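You operate a simulated robot arm through the tools that you are given. There is no shell and no other tool.

Carry out the task below with a simulated robot arm. There is one attempt and no reset: what you move stays moved.

TASK
Swap the rail's spacer plate for No. 31 and bolt it down.
Fine: slacken the bolt with the teal ratchet, then put that back; hang the bolt in its rack meanwhile; the old plate goes on the long tray; refit a gold bolt.

Only the result counts: the job must be done as asked and must still hold three seconds after the hand-in. Knocking over, shifting, dropping, spilling or breaking anything else fails it.

THE ROBOT
A 6-joint arm with a two-finger parallel gripper, fixed in place. Base frame: the origin is at the foot of the arm, x ahead of it, y to its left, z up; the work surface is at about z = 0.56. Lengths are in m, angles in rad, forces in N, time in s.
Its first joint turns from -2.897 to 2.897 rad. Payload 3.91 kg.
The tool frame sits at the grasp point between the pads (the TCP): z along the fingers, y along the line on which they close. The tips reach 0.03 m beyond it. Largest opening 0.11 m; finger width 0.02, thickness 0.01; the body of the gripper, 0.048 by 0.112 m, starts 0.055 m behind the TCP.
Orientation is that of the tool frame in the base frame, as a unit quaternion [w, x, y, z]. With the fingers straight down and closing along the base's y, the tool's x points along the base's -x, its y along +y and its z along -z.

THE INTERFACE
- The arm moves only by the tool drive_tool. Its argument "series" is a list of rows, each a list of 3 entries, a list of its own where there are three numbers: the closure in counts, from 0 (fully open) to 255 (shut), then the shift along the tool's x, y, z in units of 300 mm (1.0 is 300 mm), then the turn, a rotation vector about the tool's x, y, z in units of 180 degrees (1.0 is 180 degrees). In form: [[jaw, [x, y, z], [rx, ry, rz]], ...]. A call has 1 to 20 rows; each row is the pose to reach, as a shift and turn from the pose commanded when the call began, along the tool's axes at that moment. A call with a number of a shift or a turn outside -1 to 1 is refused whole. Each row takes 0.2 s and may step no farther than 0.05 m and 0.15 rad from the row before; otherwise, or with a gripper value out of range, the whole call is refused. Where a pose cannot be reached the arm comes as near as it can. A force on the tool above 60 N (or 10 N above the force at the start of the call, whichever is more), or a blocked arm, ends the call early, and 0.2 s more pass. The fingers move at their own pace (about 0.153 m/s each) and stop on an object; they squeeze with about 28 N. The grip force told is the motor's: it shows also when the fingers shut on nothing. Time passes only in rows, and 0.2 s behind the last, so rows that repeat a pose let the fingers close. The reply holds the time, the measured pose of the TCP, the force on the tool along the base axes, the opening and the grip force, in the units named above and with some noise, with the torque about the TCP (base axes, N m) and any sound that the robot's microphone picked up.
- Cameras (640 x 400 px; columns grow to the right, rows downward): "scene" is fixed at [0.3993, -0.5002, 1.3646]; the picture's right is [0.96, -0.27, 0.00], its down [-0.23, -0.82, -0.53] and it looks along [0.14, 0.51, -0.85] (base axes); focal length 216 px, centre (320, 200). "wrist" rides on the gripper at [0.072, 0.017, -0.103] in the tool frame; the picture's right is [-0.23, 0.97, 0.00], its down [-0.76, -0.18, -0.62] and it looks along [-0.61, -0.14, 0.78] (tool axes); focal length 222 px, centre (320, 200). There is no depth. A picture from a camera that has moved, and an enlarged one, comes with that camera's place and axes in the base frame and with its lens.
- capture(camera): a new picture of that camera. It takes no simulated time.
- inspect(camera, box): a new picture of the part [left, top, right, bottom] of that camera's present view, enlarged. It takes no simulated time.
- close_job(): hands the job in; it is judged then, once.

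Nothing tells you positions but the pictures and the camera data. Unless the task says otherwise, let go and move clear before handing in.

The tools are called after ">>>" by a JSON object that holds its "method" and its "body". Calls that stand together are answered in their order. drive_tool: Moves the arm, as the interface text tells. Its arguments: {"type":"object","properties":{"series":{"type":"array","items":{"type":"array"}}},"required":["series"]} The other tools are called the same way: capture (camera) takes a picture; inspect (camera, box) takes an enlarged picture of a part of a camera's view; close_job () hands the job in.

At the start:

```text
t: 0.0
eef_pos: [0.5538, 0.031, 1.0399]
tcp_rot: [0.0, 0.0, 1.0, 0.001]
force: [-0.2, 0.5, 0.4]
ft_torque: [-0.04, -0.01, 0.0]
grip_width: 0.1102
grasp_force: 0.0
```

scene: 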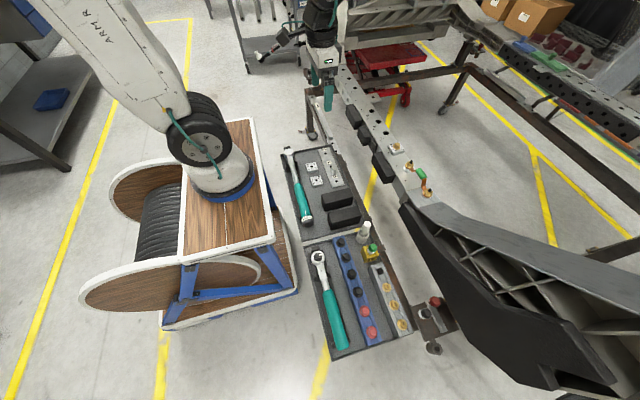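
wrist: 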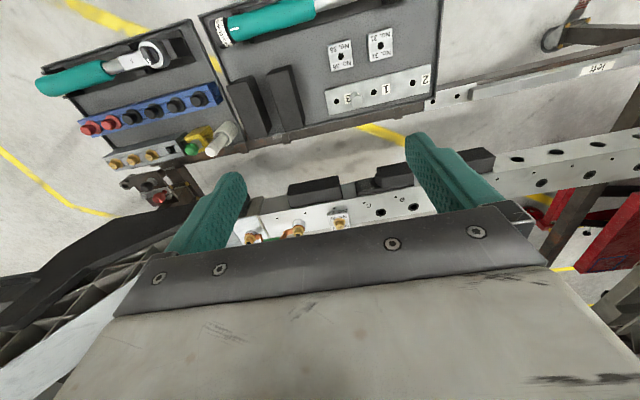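

I see a rail with bolts, and two trays holding ratchets, bolts and plates. I'll look closer before moving.

>>> {"method": "inspect", "body": {"camera": "scene", "box": [270, 130, 450, 243]}}

>>> {"method": "inspect", "body": {"camera": "scene", "box": [290, 215, 450, 360]}}

>>> {"method": "inspect", "body": {"camera": "wrist", "box": [200, 0, 460, 162]}}

>>> {"method": "inspect", "body": {"camera": "wrist", "box": [220, 130, 500, 260]}}

>>> {"method": "inspect", "body": {"camera": "wrist", "box": [30, 20, 260, 220]}}

>>> {"method": "inspect", "body": {"camera": "scene", "box": [370, 125, 450, 215]}}

```text
3.54 times, centred on (360, 186) of scene
camera zoom: at [0.3993, -0.5002, 1.3646], right [0.96, -0.27, 0.0], down [-0.23, -0.82, -0.53], along [0.14, 0.51, -0.85], focal length 766 px, centre (178, 248)
```

zoom: 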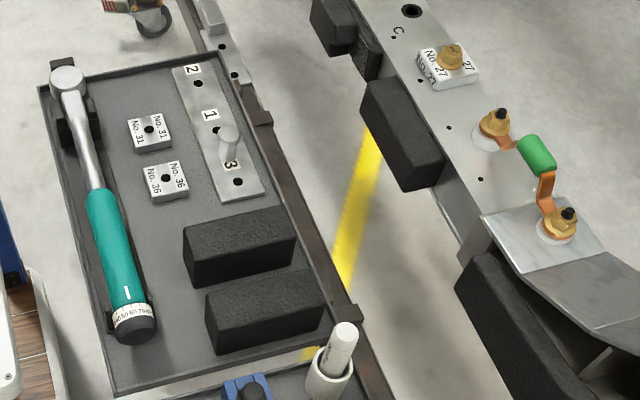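

```text
2.76 times, centred on (370, 288) of scene
camera zoom: at [0.3993, -0.5002, 1.3646], right [0.96, -0.27, 0.0], down [-0.23, -0.82, -0.53], along [0.14, 0.51, -0.85], focal length 596 px, centre (182, -41)
```

zoom: 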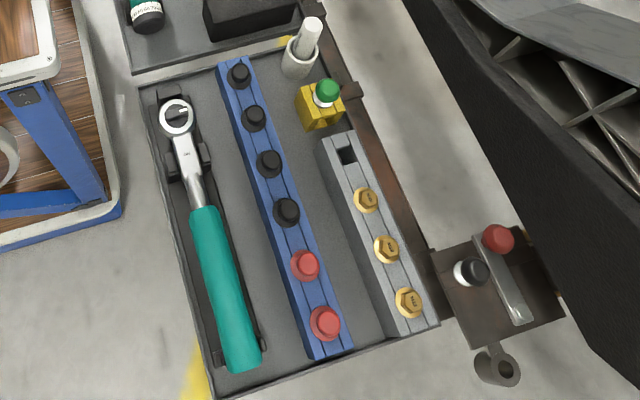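

```text
2.46 times, centred on (330, 81) of wrist
camera zoom: at [0.4815, 0.0475, 1.1425], right [0.23, 0.97, 0.0], down [0.76, -0.18, 0.62], along [0.61, -0.14, -0.78], focal length 547 px, centre (295, 493)
```

zoom: 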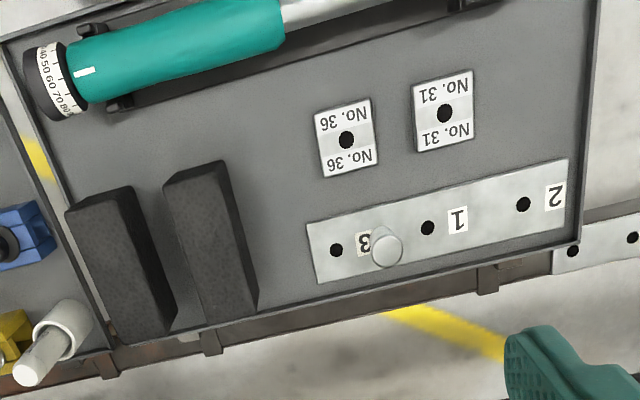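

```text
2.29 times, centred on (360, 195) of wrist
camera zoom: at [0.4815, 0.0475, 1.1425], right [0.23, 0.97, 0.0], down [0.76, -0.18, 0.62], along [0.61, -0.14, -0.78], focal length 508 px, centre (229, 211)
```

zoom: 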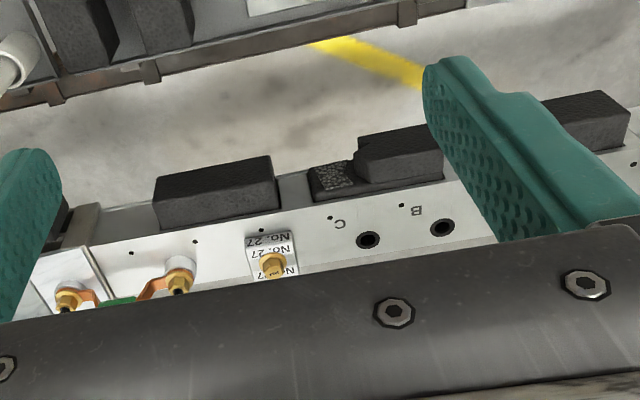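

```text
2.00 times, centred on (145, 120) of wrist
camera zoom: at [0.4815, 0.0475, 1.1425], right [0.23, 0.97, 0.0], down [0.76, -0.18, 0.62], along [0.61, -0.14, -0.78], focal length 444 px, centre (670, 360)
```

zoom: 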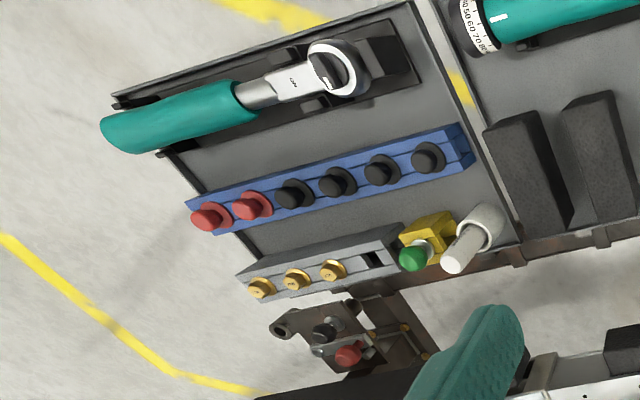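

```text
4.44 times, centred on (410, 170) of scene
camera zoom: at [0.3993, -0.5002, 1.3646], right [0.96, -0.27, 0.0], down [-0.23, -0.82, -0.53], along [0.14, 0.51, -0.85], focal length 961 px, centre (-80, 333)
```

zoom: 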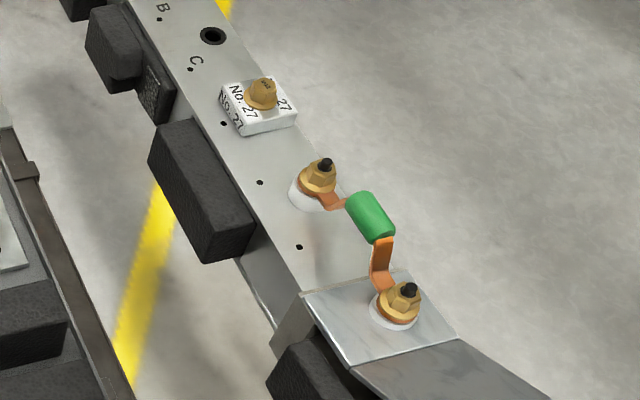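

The rail bolt is near (0.83, 0.00, 0.79), the plates are on the upper tray near (0.55, 0.17, 0.57), and the ratchet head is near (0.45, -0.30). I'm moving nearer for better views.

>>> {"method": "drive_tool", "body": {"series": [[0, [-0.055, -0.026, 0.1], [0, 0, 0]], [0, [-0.11, -0.052, 0.2], [0, 0, 0]], [0, [-0.165, -0.077, 0.3], [0, 0, 0]], [0, [-0.22, -0.103, 0.4], [0, 0, 0]]]}}

>>> {"method": "capture", "body": {"camera": "wrist"}}

>>> {"method": "inspect", "body": {"camera": "wrist", "box": [200, 130, 440, 280]}}

>>> {"method": "inspect", "body": {"camera": "scene", "box": [270, 140, 350, 240]}}

>>> {"method": "inspect", "body": {"camera": "scene", "box": [300, 235, 380, 290]}}

```text
t: 1.0
eef_pos: [0.6192, -0.0016, 0.9178]
tcp_rot: [0.001, 0.0, 1.0, 0.001]
force: [-0.4, -0.3, 1.6]
ft_torque: [0.01, -0.04, 0.03]
grip_width: 0.1101
grasp_force: 0.2
```

```text
taken
camera wrist: at [0.5474, 0.0151, 1.0213], right [0.23, 0.97, 0.0], down [0.76, -0.18, 0.62], along [0.61, -0.14, -0.78], focal length 222 px, centre (320, 200)
```

wrist: 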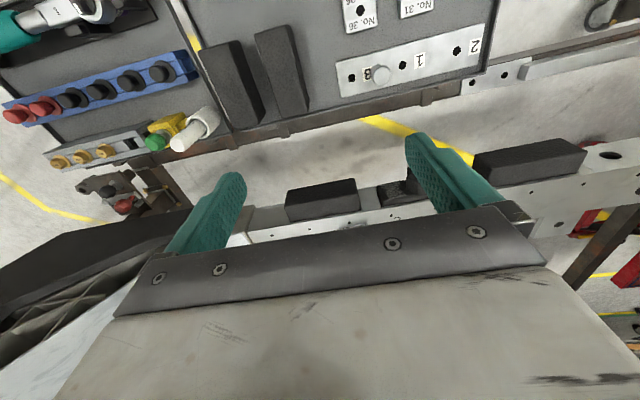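

```text
2.67 times, centred on (320, 205) of wrist
camera zoom: at [0.5474, 0.0151, 1.0213], right [0.23, 0.97, 0.0], down [0.76, -0.18, 0.62], along [0.61, -0.14, -0.78], focal length 592 px, centre (320, 187)
```

zoom: 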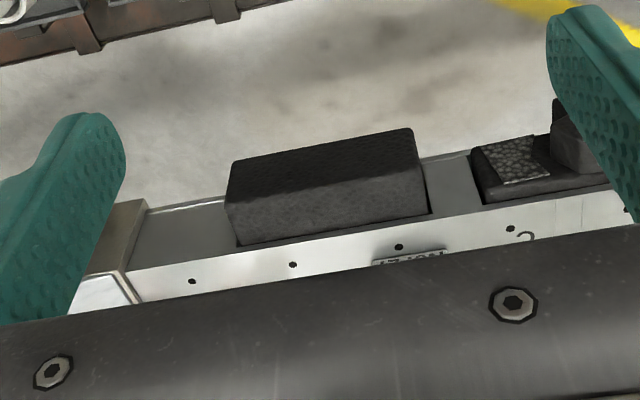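

```text
4.00 times, centred on (310, 190) of scene
camera zoom: at [0.3993, -0.5002, 1.3646], right [0.96, -0.27, 0.0], down [-0.23, -0.82, -0.53], along [0.14, 0.51, -0.85], focal length 865 px, centre (360, 240)
```

zoom: 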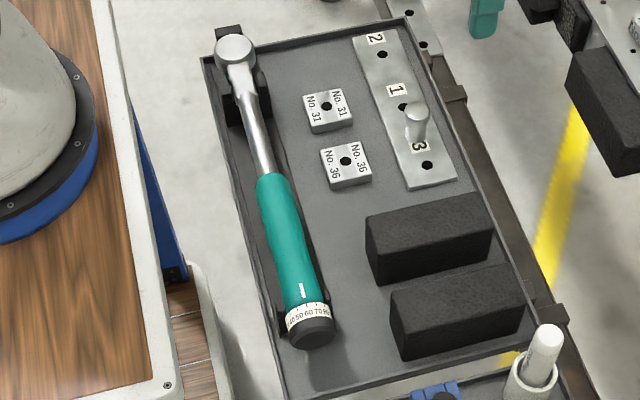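

```text
7.27 times, centred on (340, 262) of scene
camera zoom: at [0.3993, -0.5002, 1.3646], right [0.96, -0.27, 0.0], down [-0.23, -0.82, -0.53], along [0.14, 0.51, -0.85], focal length 1573 px, centre (174, -254)
```

zoom: 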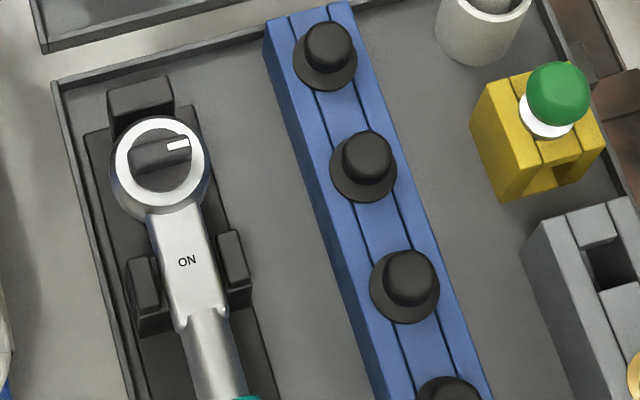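

The lower tool is a ratchet with a direction knob, and the upper one is a torque wrench. I'm turning the wrist 90° and going over the lower tray to look closely.

>>> {"method": "drive_tool", "body": {"series": [[0, [0.033, -0.078, 0], [0, 0, -0.042]], [0, [0.067, -0.156, 0], [0, 0, -0.083]], [0, [0.1, -0.233, 0], [0, 0, -0.125]], [0, [0.133, -0.311, 0], [0, 0, -0.167]], [0, [0.167, -0.389, 0], [0, 0, -0.208]], [0, [0.2, -0.467, 0], [0, 0, -0.25]], [0, [0.233, -0.544, 0], [0, 0, -0.292]], [0, [0.267, -0.622, 0], [0, 0, -0.333]], [0, [0.3, -0.7, 0], [0, 0, -0.375]], [0, [0.333, -0.778, 0], [0, 0, -0.417]], [0, [0.367, -0.856, 0], [0, 0, -0.458]], [0, [0.4, -0.933, 0], [0, 0, -0.5]]]}}

>>> {"method": "capture", "body": {"camera": "wrist"}}

>>> {"method": "capture", "body": {"camera": "scene"}}

```text
t: 3.6
eef_pos: [0.5006, -0.2798, 0.9185]
tcp_rot: [-0.001, 0.708, -0.707, 0.001]
force: [0.0, 0.1, -0.2]
ft_torque: [0.0, 0.0, 0.01]
grip_width: 0.11
grasp_force: 0.1
```

```text
taken
camera wrist: at [0.4834, -0.3531, 1.0217], right [-0.97, 0.22, 0.0], down [0.17, 0.76, 0.62], along [0.14, 0.61, -0.78], focal length 222 px, centre (320, 200)
```

wrist: 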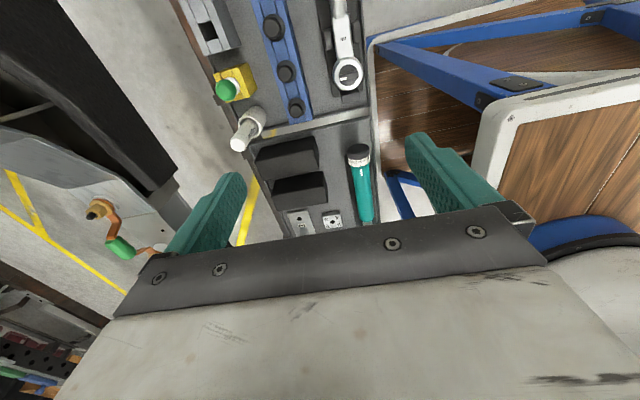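

```text
taken
```

scene: 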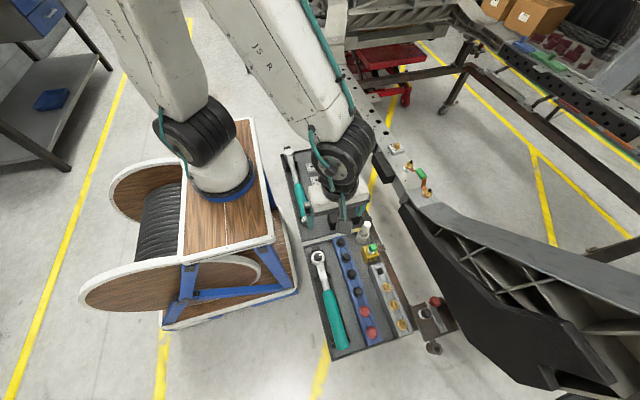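

I can see the ratchet head and the torque wrench. I'm moving further along -y and lower to see the lower tray closely.

>>> {"method": "drive_tool", "body": {"series": [[0, [0.1, 0.02, 0.1], [0, 0, 0]], [0, [0.2, 0.04, 0.2], [0, 0, 0]], [0, [0.3, 0.06, 0.3], [0, 0, 0]], [0, [0.4, 0.08, 0.4], [0, 0, 0]], [0, [0.5, 0.1, 0.5], [0, 0, 0]]]}}

>>> {"method": "capture", "body": {"camera": "wrist"}}

>>> {"method": "inspect", "body": {"camera": "wrist", "box": [280, 60, 440, 180]}}

>>> {"method": "inspect", "body": {"camera": "wrist", "box": [80, 0, 320, 180]}}

```text
t: 4.8
eef_pos: [0.4699, -0.4265, 0.7704]
tcp_rot: [-0.002, 0.707, -0.707, 0.0]
force: [-0.1, -0.2, -0.2]
ft_torque: [-0.03, 0.0, -0.01]
grip_width: 0.1102
grasp_force: 0.1
```

```text
taken
camera wrist: at [0.4535, -0.5007, 0.8727], right [-0.97, 0.23, 0.0], down [0.18, 0.76, 0.62], along [0.14, 0.61, -0.78], focal length 222 px, centre (320, 200)
```

wrist: 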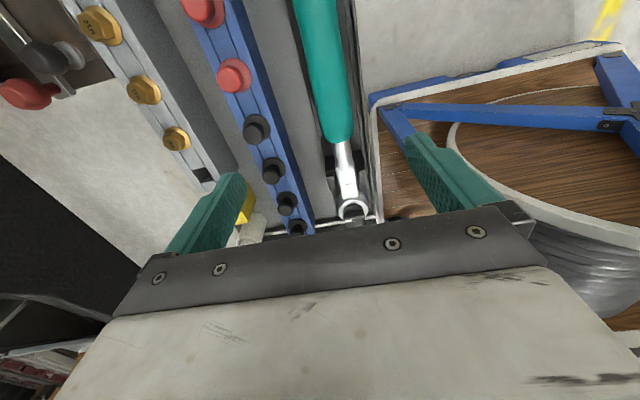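

```text
3.33 times, centred on (360, 120) of wrist
camera zoom: at [0.4535, -0.5007, 0.8727], right [-0.97, 0.23, 0.0], down [0.18, 0.76, 0.62], along [0.14, 0.61, -0.78], focal length 740 px, centre (187, 467)
```

zoom: 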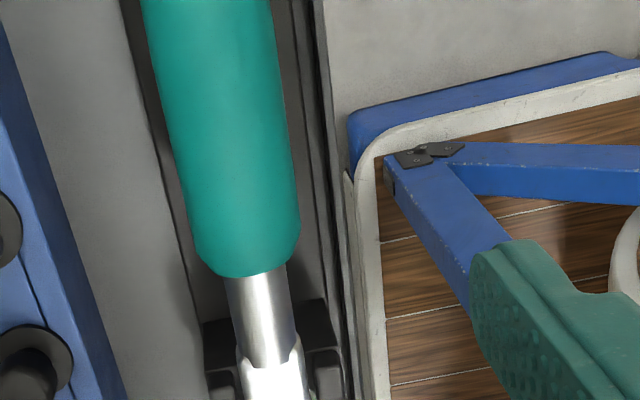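

```text
2.22 times, centred on (200, 90) of wrist
camera zoom: at [0.4535, -0.5007, 0.8727], right [-0.97, 0.23, 0.0], down [0.18, 0.76, 0.62], along [0.14, 0.61, -0.78], focal length 494 px, centre (587, 444)
```

zoom: 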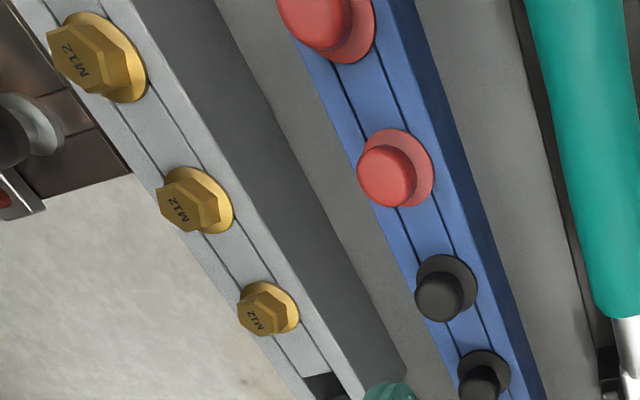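

The gold bolts are marked M12 and sit in the grey rack, which has one empty square pocket. I'm inspecting more detail of the ratchet, the rack and the rail bolt.

>>> {"method": "inspect", "body": {"camera": "scene", "box": [310, 245, 330, 275]}}

>>> {"method": "inspect", "body": {"camera": "scene", "box": [365, 255, 415, 340]}}

>>> {"method": "inspect", "body": {"camera": "scene", "box": [385, 135, 440, 200]}}

>>> {"method": "inspect", "body": {"camera": "scene", "box": [275, 140, 335, 190]}}

>>> {"method": "inspect", "body": {"camera": "scene", "box": [285, 190, 345, 240]}}

>>> {"method": "inspect", "body": {"camera": "scene", "box": [350, 210, 390, 265]}}

>>> {"method": "inspect", "body": {"camera": "scene", "box": [410, 280, 470, 360]}}

```text
13.33 times, centred on (320, 260) of scene
camera zoom: at [0.3993, -0.5002, 1.3646], right [0.96, -0.27, 0.0], down [-0.23, -0.82, -0.53], along [0.14, 0.51, -0.85], focal length 2883 px, centre (320, -600)
```

zoom: 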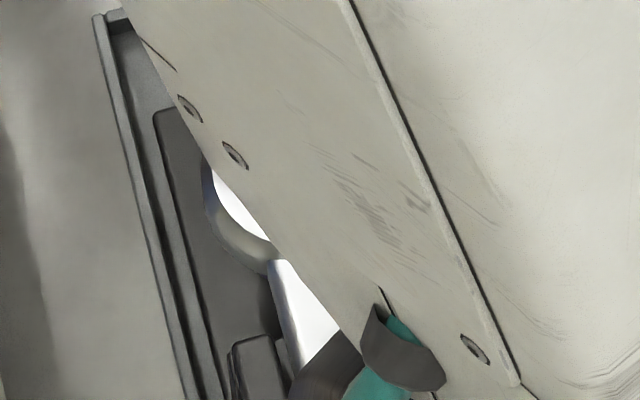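

```text
4.71 times, centred on (390, 298) of scene
camera zoom: at [0.3993, -0.5002, 1.3646], right [0.96, -0.27, 0.0], down [-0.23, -0.82, -0.53], along [0.14, 0.51, -0.85], focal length 1018 px, centre (-9, -259)
```

zoom: 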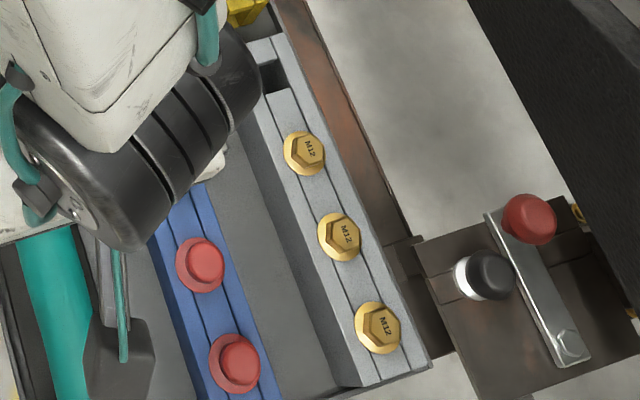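

```text
6.15 times, centred on (412, 168) of scene
camera zoom: at [0.3993, -0.5002, 1.3646], right [0.96, -0.27, 0.0], down [-0.23, -0.82, -0.53], along [0.14, 0.51, -0.85], focal length 1331 px, centre (-249, 400)
```

zoom: 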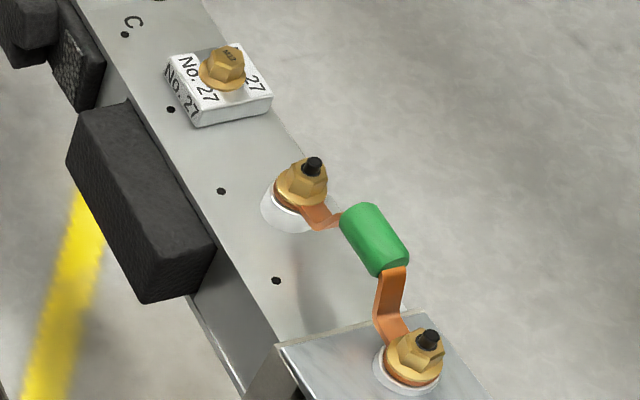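

```text
8.00 times, centred on (305, 165) of scene
camera zoom: at [0.3993, -0.5002, 1.3646], right [0.96, -0.27, 0.0], down [-0.23, -0.82, -0.53], along [0.14, 0.51, -0.85], focal length 1730 px, centre (440, 480)
```

zoom: 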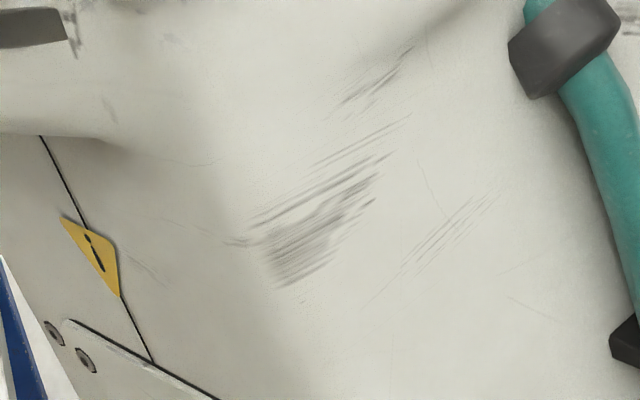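

```text
8.00 times, centred on (315, 215) of scene
camera zoom: at [0.3993, -0.5002, 1.3646], right [0.96, -0.27, 0.0], down [-0.23, -0.82, -0.53], along [0.14, 0.51, -0.85], focal length 1730 px, centre (360, 80)
```

zoom: 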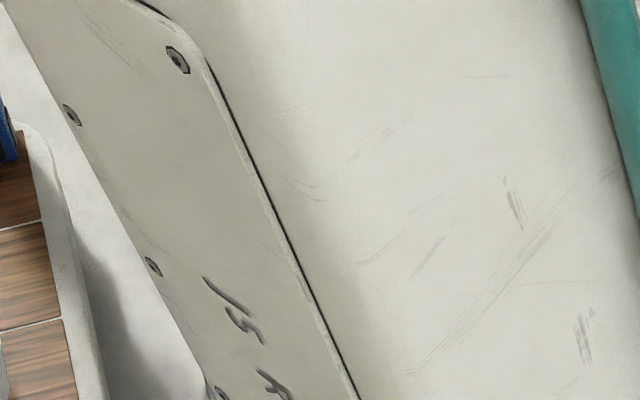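

```text
7.27 times, centred on (370, 238) of scene
camera zoom: at [0.3993, -0.5002, 1.3646], right [0.96, -0.27, 0.0], down [-0.23, -0.82, -0.53], along [0.14, 0.51, -0.85], focal length 1573 px, centre (-44, -73)
```

zoom: 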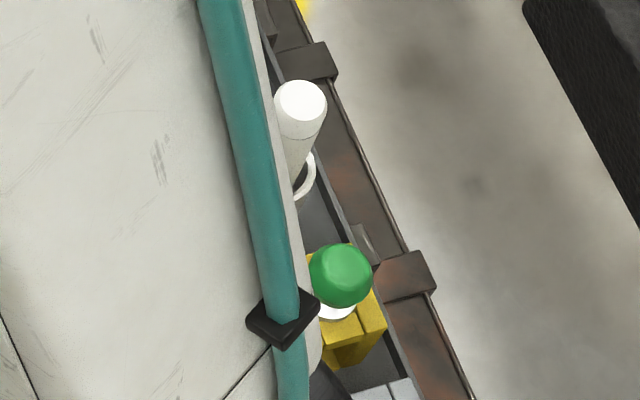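

```text
5.00 times, centred on (440, 320) of scene
camera zoom: at [0.3993, -0.5002, 1.3646], right [0.96, -0.27, 0.0], down [-0.23, -0.82, -0.53], along [0.14, 0.51, -0.85], focal length 1081 px, centre (-280, -400)
```

zoom: 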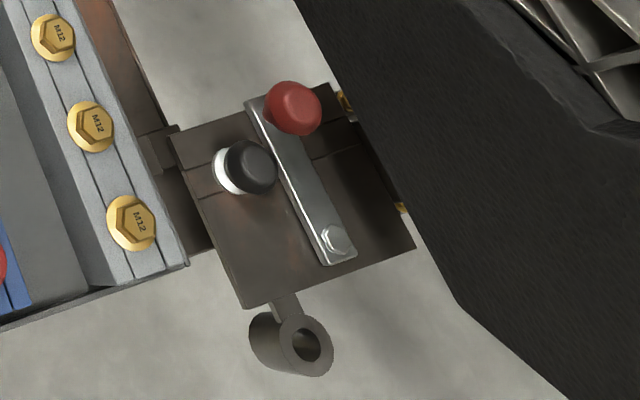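

The rail bolt is also an M12-type gold flange bolt, and the upper tray is the longer of the two. I'm moving over the ratchet head to read its selector.

>>> {"method": "drive_tool", "body": {"series": [[0, [-0.117, 0.0, 0.05], [0, 0, 0]], [0, [-0.233, 0.0, 0.1], [0, 0, 0]], [0, [-0.35, 0, 0.15], [0, 0, 0]], [0, [-0.467, 0, 0.2], [0, 0, 0]]]}}

>>> {"method": "capture", "body": {"camera": "wrist"}}

>>> {"method": "inspect", "body": {"camera": "wrist", "box": [270, 0, 430, 120]}}

>>> {"method": "inspect", "body": {"camera": "wrist", "box": [60, 0, 220, 120]}}

```text
t: 5.8
eef_pos: [0.4675, -0.2871, 0.7092]
tcp_rot: [0.0, -0.707, 0.707, 0.001]
force: [-0.2, 0.6, 0.0]
ft_torque: [0.04, -0.04, 0.0]
grip_width: 0.1095
grasp_force: 0.1
```

```text
taken
camera wrist: at [0.4508, -0.3599, 0.8116], right [-0.97, 0.23, 0.0], down [0.18, 0.76, 0.63], along [0.14, 0.61, -0.78], focal length 222 px, centre (320, 200)
```

wrist: 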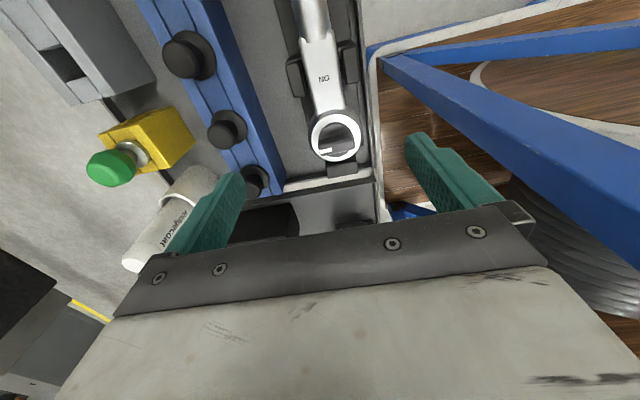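

```text
3.33 times, centred on (350, 60) of wrist
camera zoom: at [0.4508, -0.3599, 0.8116], right [-0.97, 0.23, 0.0], down [0.18, 0.76, 0.63], along [0.14, 0.61, -0.78], focal length 740 px, centre (220, 667)
```

zoom: 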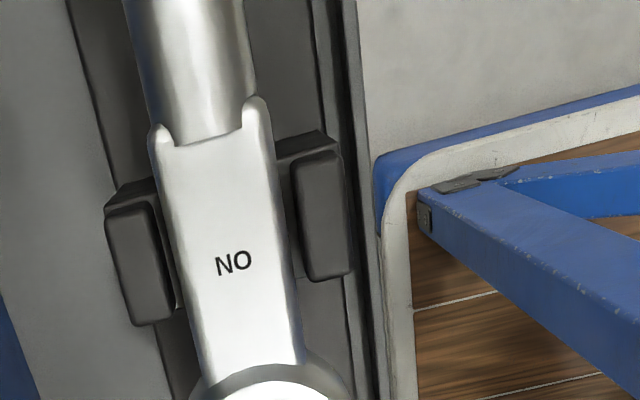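

```text
3.33 times, centred on (140, 60) of wrist
camera zoom: at [0.4508, -0.3599, 0.8116], right [-0.97, 0.23, 0.0], down [0.18, 0.76, 0.63], along [0.14, 0.61, -0.78], focal length 740 px, centre (920, 667)
```

zoom: 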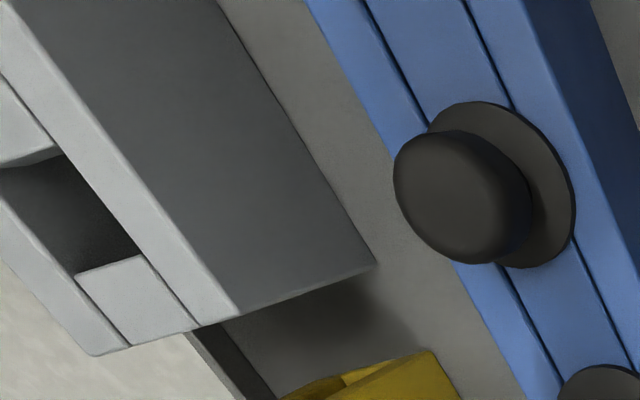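

The body reads "ON" when seen from the handle end. I'm zooming in on the knob.

>>> {"method": "inspect", "body": {"camera": "wrist", "box": [290, 90, 390, 180]}}

>>> {"method": "inspect", "body": {"camera": "wrist", "box": [80, 80, 260, 280]}}

```text
4.44 times, centred on (340, 135) of wrist
camera zoom: at [0.4508, -0.3599, 0.8116], right [-0.97, 0.23, 0.0], down [0.18, 0.76, 0.63], along [0.14, 0.61, -0.78], focal length 987 px, centre (231, 489)
```

zoom: 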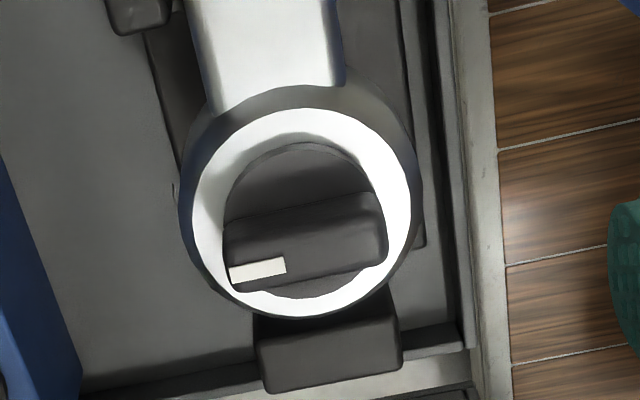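

```text
2.00 times, centred on (170, 180) of wrist
camera zoom: at [0.4508, -0.3599, 0.8116], right [-0.97, 0.23, 0.0], down [0.18, 0.76, 0.63], along [0.14, 0.61, -0.78], focal length 444 px, centre (620, 240)
```

zoom: 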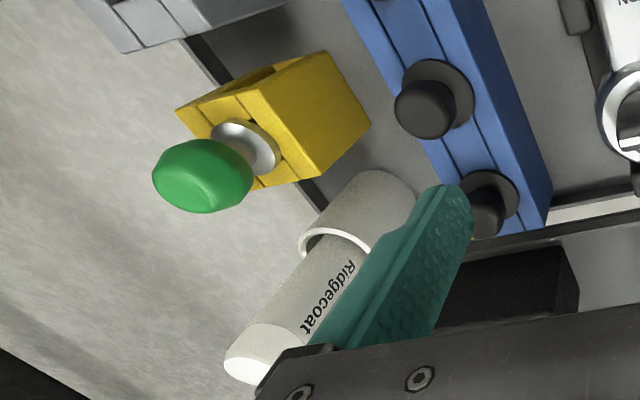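

The selector bar points sideways with a white tick, and the label reads "ON". The ratchet lies along y at x≈0.456, with its head at y≈-0.27 and its handle from about -0.37 to -0.55. I'm hovering over the handle with the jaws partly closed to check clearance to the tray wall.

>>> {"method": "drive_tool", "body": {"series": [[40, [0.13, 0.01, 0.02], [0, 0, 0]], [80, [0.26, 0.02, 0.05], [0, 0, 0]], [105, [0.39, 0.03, 0.07], [0, 0, 0]], [105, [0.51, 0.038, 0.097], [0, 0, 0]]]}}

>>> {"method": "capture", "body": {"camera": "wrist"}}

>>> {"method": "inspect", "body": {"camera": "wrist", "box": [240, 60, 420, 220]}}

>>> {"method": "inspect", "body": {"camera": "scene", "box": [300, 240, 380, 360]}}

```text
t: 6.8
eef_pos: [0.4593, -0.441, 0.6801]
tcp_rot: [0.0, 0.708, -0.707, -0.001]
force: [0.7, 0.2, 0.2]
ft_torque: [-0.03, -0.03, -0.04]
grip_width: 0.0647
grasp_force: 0.0
```

```text
taken
camera wrist: at [0.4418, -0.5148, 0.7828], right [-0.97, 0.23, 0.0], down [0.18, 0.76, 0.63], along [0.14, 0.61, -0.78], focal length 222 px, centre (320, 200)
```

wrist: 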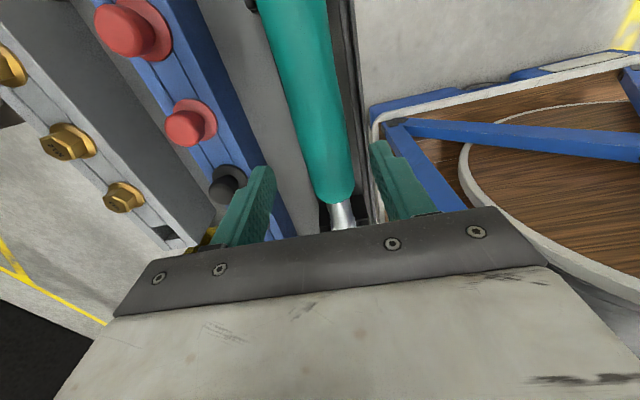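

```text
2.50 times, centred on (330, 140) of wrist
camera zoom: at [0.4418, -0.5148, 0.7828], right [-0.97, 0.23, 0.0], down [0.18, 0.76, 0.63], along [0.14, 0.61, -0.78], focal length 555 px, centre (295, 350)
```

zoom: 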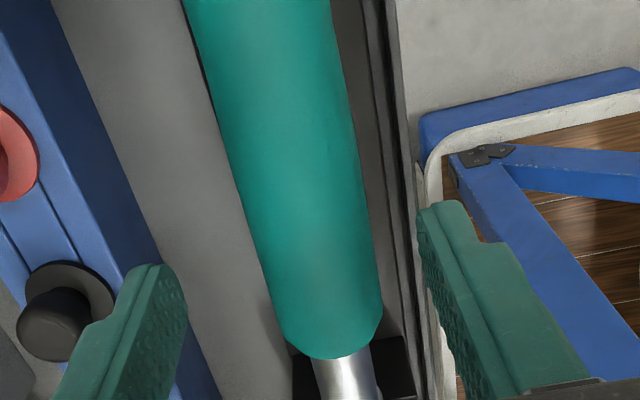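

```text
3.33 times, centred on (340, 300) of scene
camera zoom: at [0.3993, -0.5002, 1.3646], right [0.96, -0.27, 0.0], down [-0.23, -0.82, -0.53], along [0.14, 0.51, -0.85], focal length 721 px, centre (253, -133)
```

zoom: 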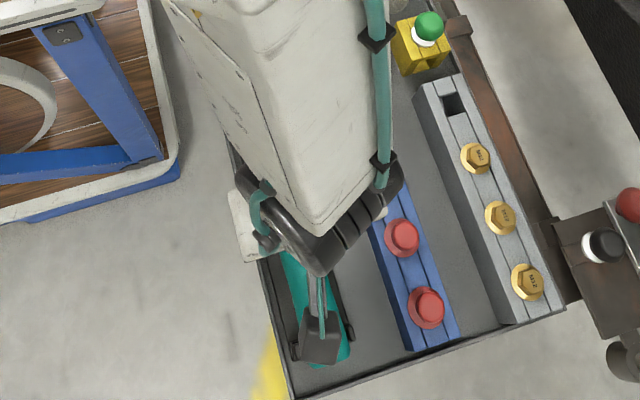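

The handle is about 42 mm wide and its top is near z=0.625, with the wall only about 13 mm to its side. I'll lower so the tips stop at z≈0.588, above the low wall, pausing partway to check.

>>> {"method": "drive_tool", "body": {"series": [[105, [0, 0.005, 0.06], [0, 0, 0]], [105, [0, 0.005, 0.12], [0, 0, 0]]]}}

>>> {"method": "inspect", "body": {"camera": "wrist", "box": [220, 40, 420, 220]}}

```text
t: 7.4
eef_pos: [0.4568, -0.4412, 0.6445]
tcp_rot: [0.001, -0.707, 0.708, 0.0]
force: [0.3, 0.4, -0.1]
ft_torque: [0.03, 0.01, 0.02]
grip_width: 0.0645
grasp_force: 0.0
```

```text
2.22 times, centred on (320, 130) of wrist
camera zoom: at [0.4404, -0.5147, 0.7473], right [-0.97, 0.23, 0.0], down [0.18, 0.76, 0.62], along [0.14, 0.61, -0.78], focal length 494 px, centre (320, 356)
```

zoom: 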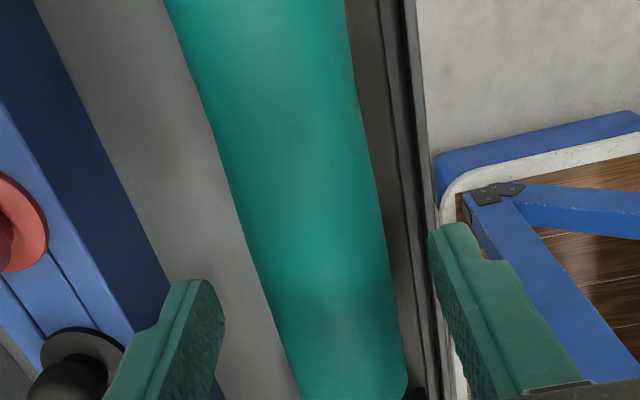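

The handle is centred between the fingers. I'm lowering to z≈0.618 and closing.

>>> {"method": "drive_tool", "body": {"series": [[112, [0, 0, 0.05], [0, 0, 0]], [115, [0, 0, 0.088], [0, 0, 0]], [255, [0, 0, 0.088], [0, 0, 0]], [255, [0, 0, 0.088], [0, 0, 0]], [255, [0, 0, 0.088], [0, 0, 0]]]}}

>>> {"method": "capture", "body": {"camera": "wrist"}}

```text
t: 8.6
eef_pos: [0.4566, -0.4413, 0.6184]
tcp_rot: [-0.001, 0.707, -0.707, 0.0]
force: [-3.3, -0.7, 1.6]
ft_torque: [0.14, 0.08, 0.14]
grip_width: 0.0371
grasp_force: 27.9
```

```text
taken
camera wrist: at [0.4397, -0.5149, 0.7205], right [-0.97, 0.23, 0.0], down [0.18, 0.76, 0.62], along [0.14, 0.61, -0.78], focal length 222 px, centre (320, 200)
```

wrist: 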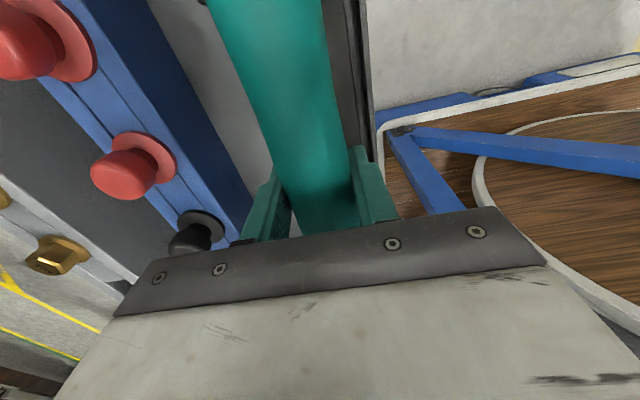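

The handle is gripped at a width of 37 mm. I'm lifting slowly.

>>> {"method": "drive_tool", "body": {"series": [[255, [0, 0, -0.03], [0, 0, 0]], [255, [0, 0, -0.07], [0, 0, 0]], [255, [0, 0, -0.15], [0, 0, 0]], [255, [0, 0, -0.25], [0, 0, 0]]]}}

>>> {"method": "capture", "body": {"camera": "wrist"}}

>>> {"method": "inspect", "body": {"camera": "scene", "box": [290, 220, 390, 360]}}

```text
t: 9.6
eef_pos: [0.4577, -0.4411, 0.6916]
tcp_rot: [0.0, 0.707, -0.707, -0.002]
force: [0.7, 0.4, -7.7]
ft_torque: [-0.33, 0.03, 0.01]
grip_width: 0.0369
grasp_force: 28.4
```

```text
taken
camera wrist: at [0.442, -0.5143, 0.7943], right [-0.97, 0.23, 0.0], down [0.18, 0.76, 0.63], along [0.14, 0.61, -0.78], focal length 222 px, centre (320, 200)
```

wrist: 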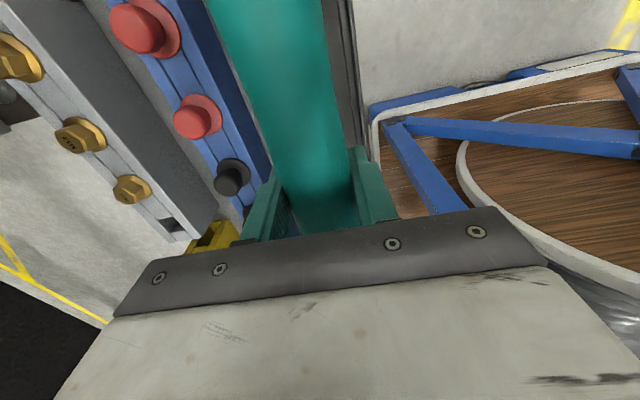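

```text
2.86 times, centred on (340, 290) of scene
camera zoom: at [0.3993, -0.5002, 1.3646], right [0.96, -0.27, 0.0], down [-0.23, -0.82, -0.53], along [0.14, 0.51, -0.85], focal length 618 px, centre (263, -57)
```

zoom: 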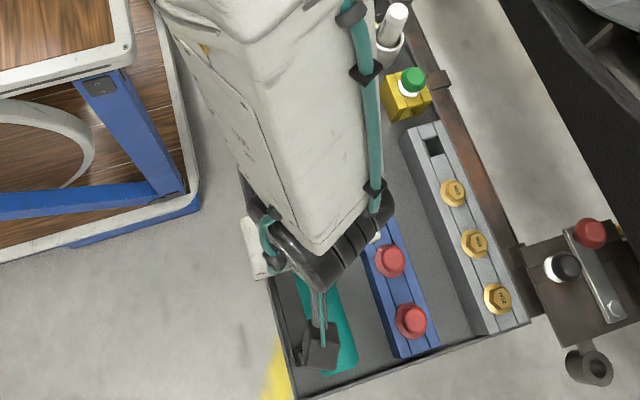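

The ratchet is held firmly: 7.7 N, with its centre of mass 4 cm toward the head. I'm raising it, then swinging it toward the rail.

>>> {"method": "drive_tool", "body": {"series": [[255, [0, 0, -0.15], [0, 0, 0]], [255, [0, 0, -0.3], [0, 0, 0]], [255, [0, 0, -0.45], [0, 0, 0]], [255, [0, 0, -0.6], [0, 0, 0]], [255, [0, 0, -0.73], [0, 0, 0]], [255, [-0.08, -0.02, -0.75], [0, 0, 0.04]], [255, [-0.16, -0.05, -0.75], [0, 0, 0.08]], [255, [-0.24, -0.08, -0.75], [0, 0, 0.12]], [255, [-0.32, -0.11, -0.75], [0, 0, 0.16]], [255, [-0.4, -0.14, -0.75], [0, 0, 0.2]], [255, [-0.48, -0.17, -0.75], [0, 0, 0.24]], [255, [-0.56, -0.2, -0.75], [0, 0, 0.28]], [255, [-0.64, -0.23, -0.75], [0, 0, 0.32]], [255, [-0.72, -0.26, -0.75], [0, 0, 0.36]], [255, [-0.8, -0.29, -0.75], [0, 0, 0.4]], [255, [-0.88, -0.32, -0.75], [0, 0, 0.44]], [255, [-0.94, -0.34, -0.75], [0, 0, 0.48]], [255, [-1.0, -0.36, -0.75], [0, 0, 0.5]]]}}

>>> {"method": "capture", "body": {"camera": "wrist"}}

>>> {"method": "capture", "body": {"camera": "scene"}}

```text
t: 13.4
eef_pos: [0.5654, -0.1424, 0.9193]
tcp_rot: [0.001, 0.0, 1.0, 0.001]
force: [0.6, 0.2, -6.1]
ft_torque: [0.0, 0.34, 0.01]
grip_width: 0.0368
grasp_force: 28.3
```

```text
taken
camera wrist: at [0.4931, -0.1259, 1.0212], right [0.23, 0.97, 0.0], down [0.76, -0.18, 0.62], along [0.61, -0.14, -0.78], focal length 222 px, centre (320, 200)
```

wrist: 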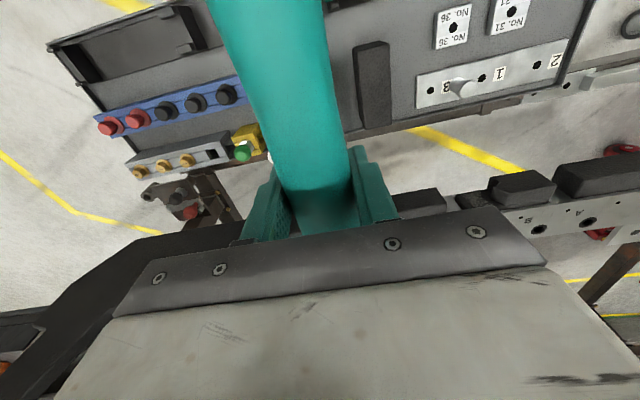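

```text
taken
```

scene: 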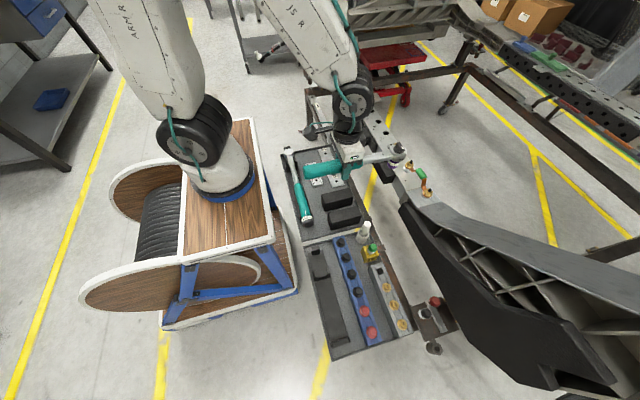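

The ratchet now points toward the rail. I'm zooming on the head and the rail bolt.

>>> {"method": "inspect", "body": {"camera": "scene", "box": [300, 130, 440, 220]}}

>>> {"method": "inspect", "body": {"camera": "scene", "box": [380, 130, 425, 170]}}

>>> {"method": "inspect", "body": {"camera": "wrist", "box": [380, 140, 640, 300]}}

```text
4.44 times, centred on (370, 175) of scene
camera zoom: at [0.3993, -0.5002, 1.3646], right [0.96, -0.27, 0.0], down [-0.23, -0.82, -0.53], along [0.14, 0.51, -0.85], focal length 961 px, centre (98, 311)
```

zoom: 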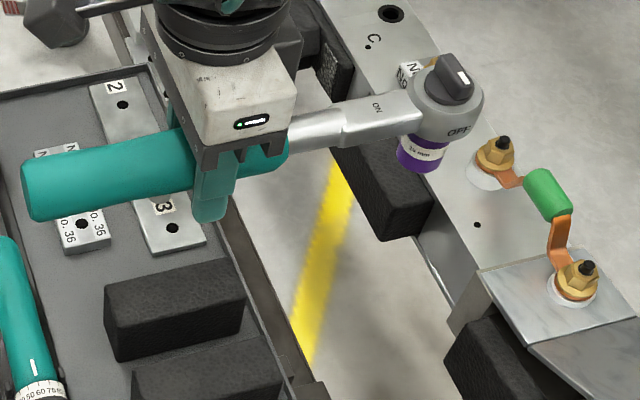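

```text
10.00 times, centred on (402, 150) of scene
camera zoom: at [0.3993, -0.5002, 1.3646], right [0.96, -0.27, 0.0], down [-0.23, -0.82, -0.53], along [0.14, 0.51, -0.85], focal length 2162 px, centre (-505, 700)
```

zoom: 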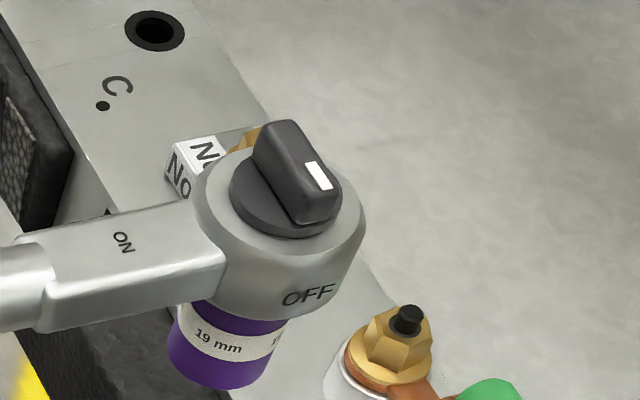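

```text
2.46 times, centred on (510, 220) of wrist
camera zoom: at [0.4931, -0.1259, 1.0212], right [0.23, 0.97, 0.0], down [0.76, -0.18, 0.62], along [0.61, -0.14, -0.78], focal length 547 px, centre (-148, 151)
```

zoom: 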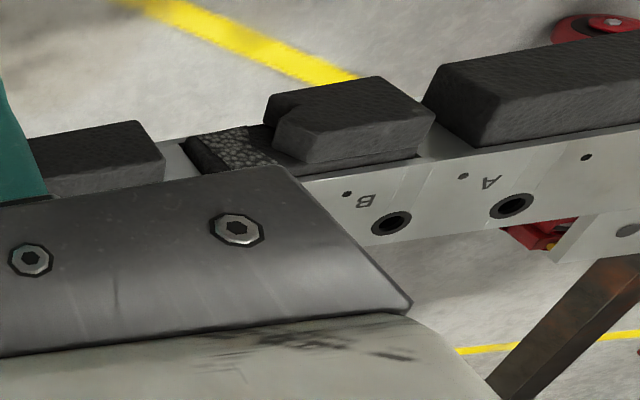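

The selector tick points to OFF, which is the loosening direction, and a purple 19 mm socket is on the ratchet. I'm bringing the socket above the bolt with the handle angled back at about 150°.

>>> {"method": "drive_tool", "body": {"series": [[255, [-0.058, 0.11, 0], [0, 0, 0.024]], [255, [-0.116, 0.22, 0], [0, 0, 0.048]], [255, [-0.174, 0.33, 0], [0, 0, 0.072]], [255, [-0.232, 0.44, 0], [0, 0, 0.096]], [255, [-0.29, 0.55, 0], [0, 0, 0.12]], [255, [-0.348, 0.66, 0], [0, 0, 0.144]], [255, [-0.405, 0.771, 0], [0, 0, 0.1667]]]}}

>>> {"method": "inspect", "body": {"camera": "scene", "box": [370, 110, 450, 170]}}

>>> {"method": "capture", "body": {"camera": "scene"}}

>>> {"method": "capture", "body": {"camera": "wrist"}}

```text
t: 15.0
eef_pos: [0.6866, 0.0862, 0.9191]
tcp_rot: [0.001, 0.26, 0.966, 0.001]
force: [-0.6, 0.2, -4.7]
ft_torque: [0.17, 0.25, 0.0]
grip_width: 0.0368
grasp_force: 28.4
```

```text
6.67 times, centred on (410, 140) of scene
camera zoom: at [0.3993, -0.5002, 1.3646], right [0.96, -0.27, 0.0], down [-0.23, -0.82, -0.53], along [0.14, 0.51, -0.85], focal length 1442 px, centre (-280, 600)
```

zoom: 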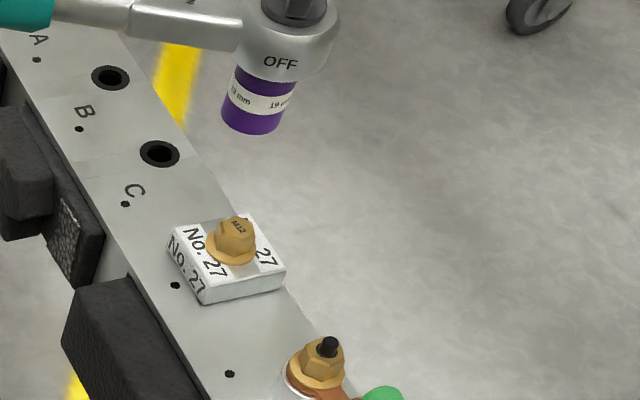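

```text
taken
```

scene: 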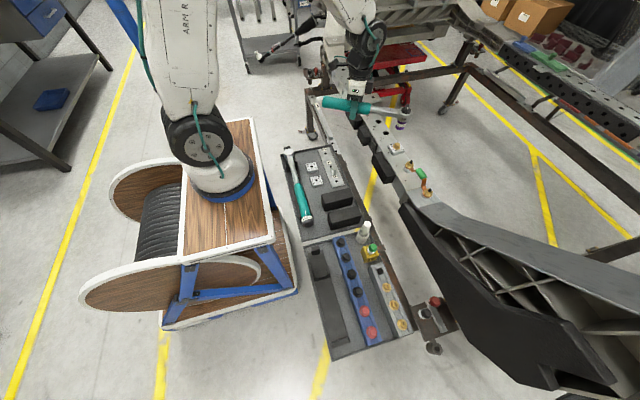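

```text
taken
camera wrist: at [0.6316, 0.1371, 1.0222], right [0.68, 0.73, 0.0], down [0.57, -0.54, 0.62], along [0.46, -0.42, -0.78], focal length 222 px, centre (320, 200)
```

wrist: 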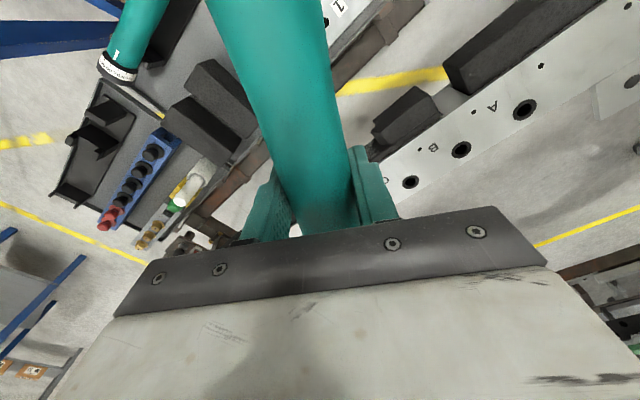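

The socket is about above the bolt, but I need a more accurate bolt height. I'm shifting sideways so the wrist camera sees the bolt from different poses.

>>> {"method": "drive_tool", "body": {"series": [[255, [-0.075, -0.13, 0], [0, 0, 0]], [255, [-0.15, -0.26, 0], [0, 0, 0]]]}}

>>> {"method": "capture", "body": {"camera": "wrist"}}

>>> {"method": "inspect", "body": {"camera": "wrist", "box": [360, 120, 520, 220]}}

```text
t: 15.6
eef_pos: [0.686, 0.0001, 0.9191]
tcp_rot: [0.0, 0.258, 0.966, 0.001]
force: [-0.2, 1.0, -6.1]
ft_torque: [0.19, 0.34, 0.01]
grip_width: 0.0368
grasp_force: 27.8
```

```text
taken
camera wrist: at [0.6316, 0.0498, 1.0212], right [0.68, 0.73, 0.0], down [0.57, -0.54, 0.62], along [0.46, -0.42, -0.78], focal length 222 px, centre (320, 200)
```

wrist: 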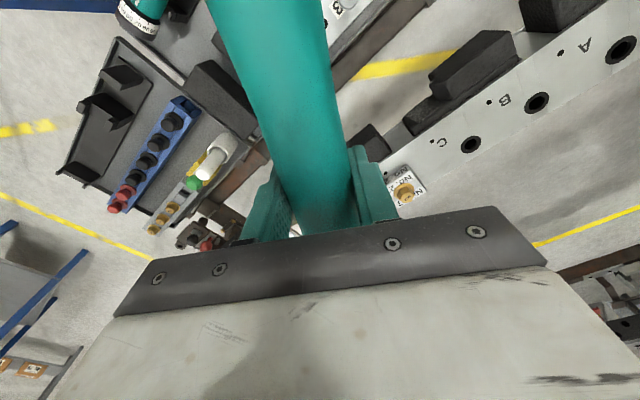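

```text
4.00 times, centred on (440, 170) of wrist
camera zoom: at [0.6316, 0.0498, 1.0212], right [0.68, 0.73, 0.0], down [0.57, -0.54, 0.62], along [0.46, -0.42, -0.78], focal length 888 px, centre (-160, 320)
```

zoom: 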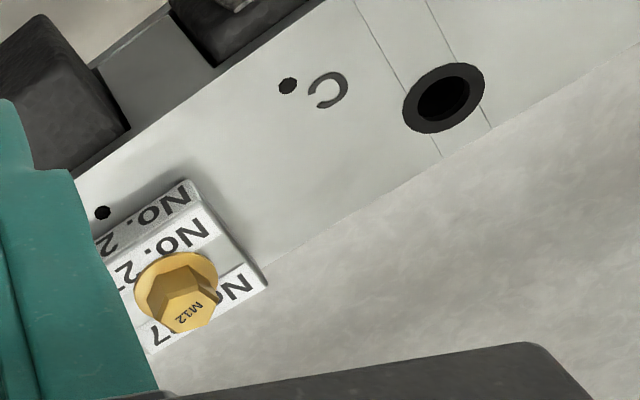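

The wrist camera sees the bolt clearly. I'm taking a second view from a known offset to triangulate.

>>> {"method": "drive_tool", "body": {"series": [[255, [0.037, -0.137, 0], [0, 0, 0]], [255, [0.073, -0.273, 0], [0, 0, 0]], [255, [0.073, -0.273, 0], [0, 0, 0]]]}}

>>> {"method": "inspect", "body": {"camera": "wrist", "box": [400, 120, 560, 220]}}

```text
t: 16.4
eef_pos: [0.6262, -0.0612, 0.9189]
tcp_rot: [0.0, 0.259, 0.966, 0.0]
force: [-0.3, -1.3, -7.1]
ft_torque: [0.17, 0.27, 0.0]
grip_width: 0.0368
grasp_force: 27.7
```

```text
4.00 times, centred on (480, 170) of wrist
camera zoom: at [0.5727, -0.0104, 1.0212], right [0.68, 0.73, 0.0], down [0.57, -0.54, 0.62], along [0.46, -0.42, -0.78], focal length 888 px, centre (-320, 320)
```

zoom: 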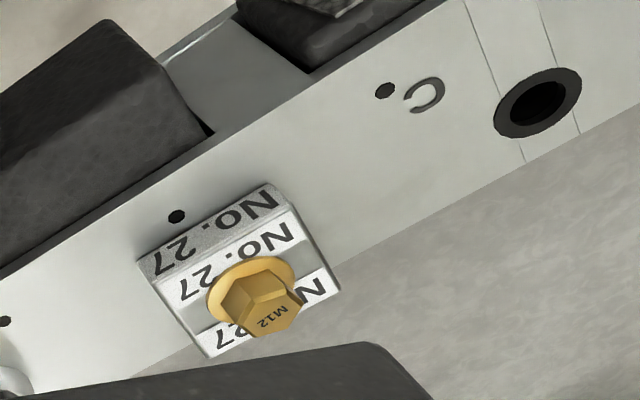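

Triangulation puts the bolt top at about (0.850, 0.008, 0.783), and the socket about 0.165 m ahead of the TCP and 0.055 m below it. I'm positioning above the bolt and checking the alignment.

>>> {"method": "drive_tool", "body": {"series": [[255, [0.008, 0.143, 0], [0, 0, 0]], [255, [0.016, 0.286, 0], [0, 0, 0]], [255, [0.024, 0.429, 0], [0, 0, 0]], [255, [0.0325, 0.572, 0], [0, 0, 0]], [255, [0.0325, 0.572, 0.1], [0, 0, 0]], [255, [0.0325, 0.572, 0.1], [0, 0, 0]]]}}

>>> {"method": "inspect", "body": {"camera": "scene", "box": [375, 115, 435, 160]}}

>>> {"method": "capture", "body": {"camera": "wrist"}}

```text
t: 17.8
eef_pos: [0.7039, 0.0928, 0.8877]
tcp_rot: [-0.001, 0.258, 0.966, 0.001]
force: [0.0, 0.7, -6.5]
ft_torque: [0.14, 0.27, 0.0]
grip_width: 0.0366
grasp_force: 27.9
```

```text
8.89 times, centred on (405, 138) of scene
camera zoom: at [0.3993, -0.5002, 1.3646], right [0.96, -0.27, 0.0], down [-0.23, -0.82, -0.53], along [0.14, 0.51, -0.85], focal length 1922 px, centre (-436, 756)
```

zoom: 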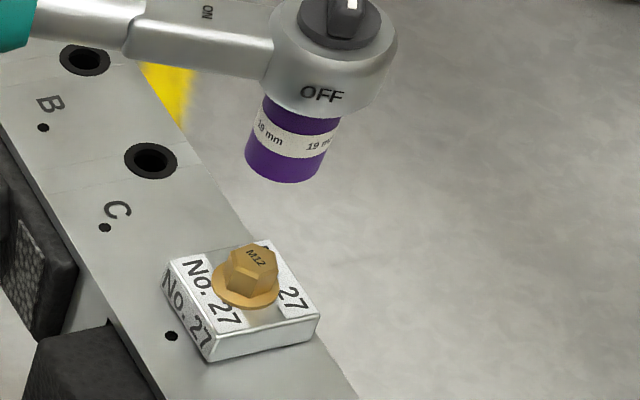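

```text
taken
camera wrist: at [0.6495, 0.1423, 0.9905], right [0.68, 0.73, 0.0], down [0.57, -0.54, 0.62], along [0.46, -0.42, -0.78], focal length 222 px, centre (320, 200)
```

wrist: 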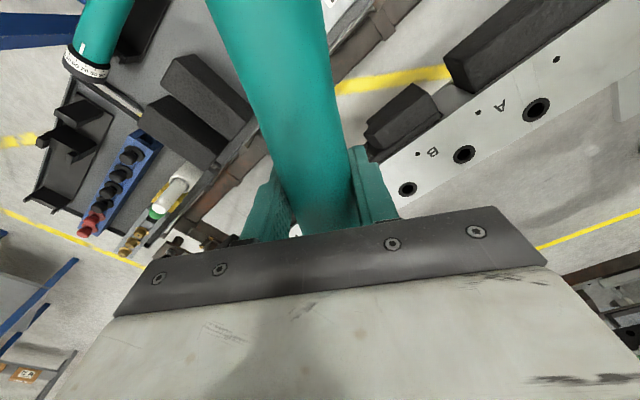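

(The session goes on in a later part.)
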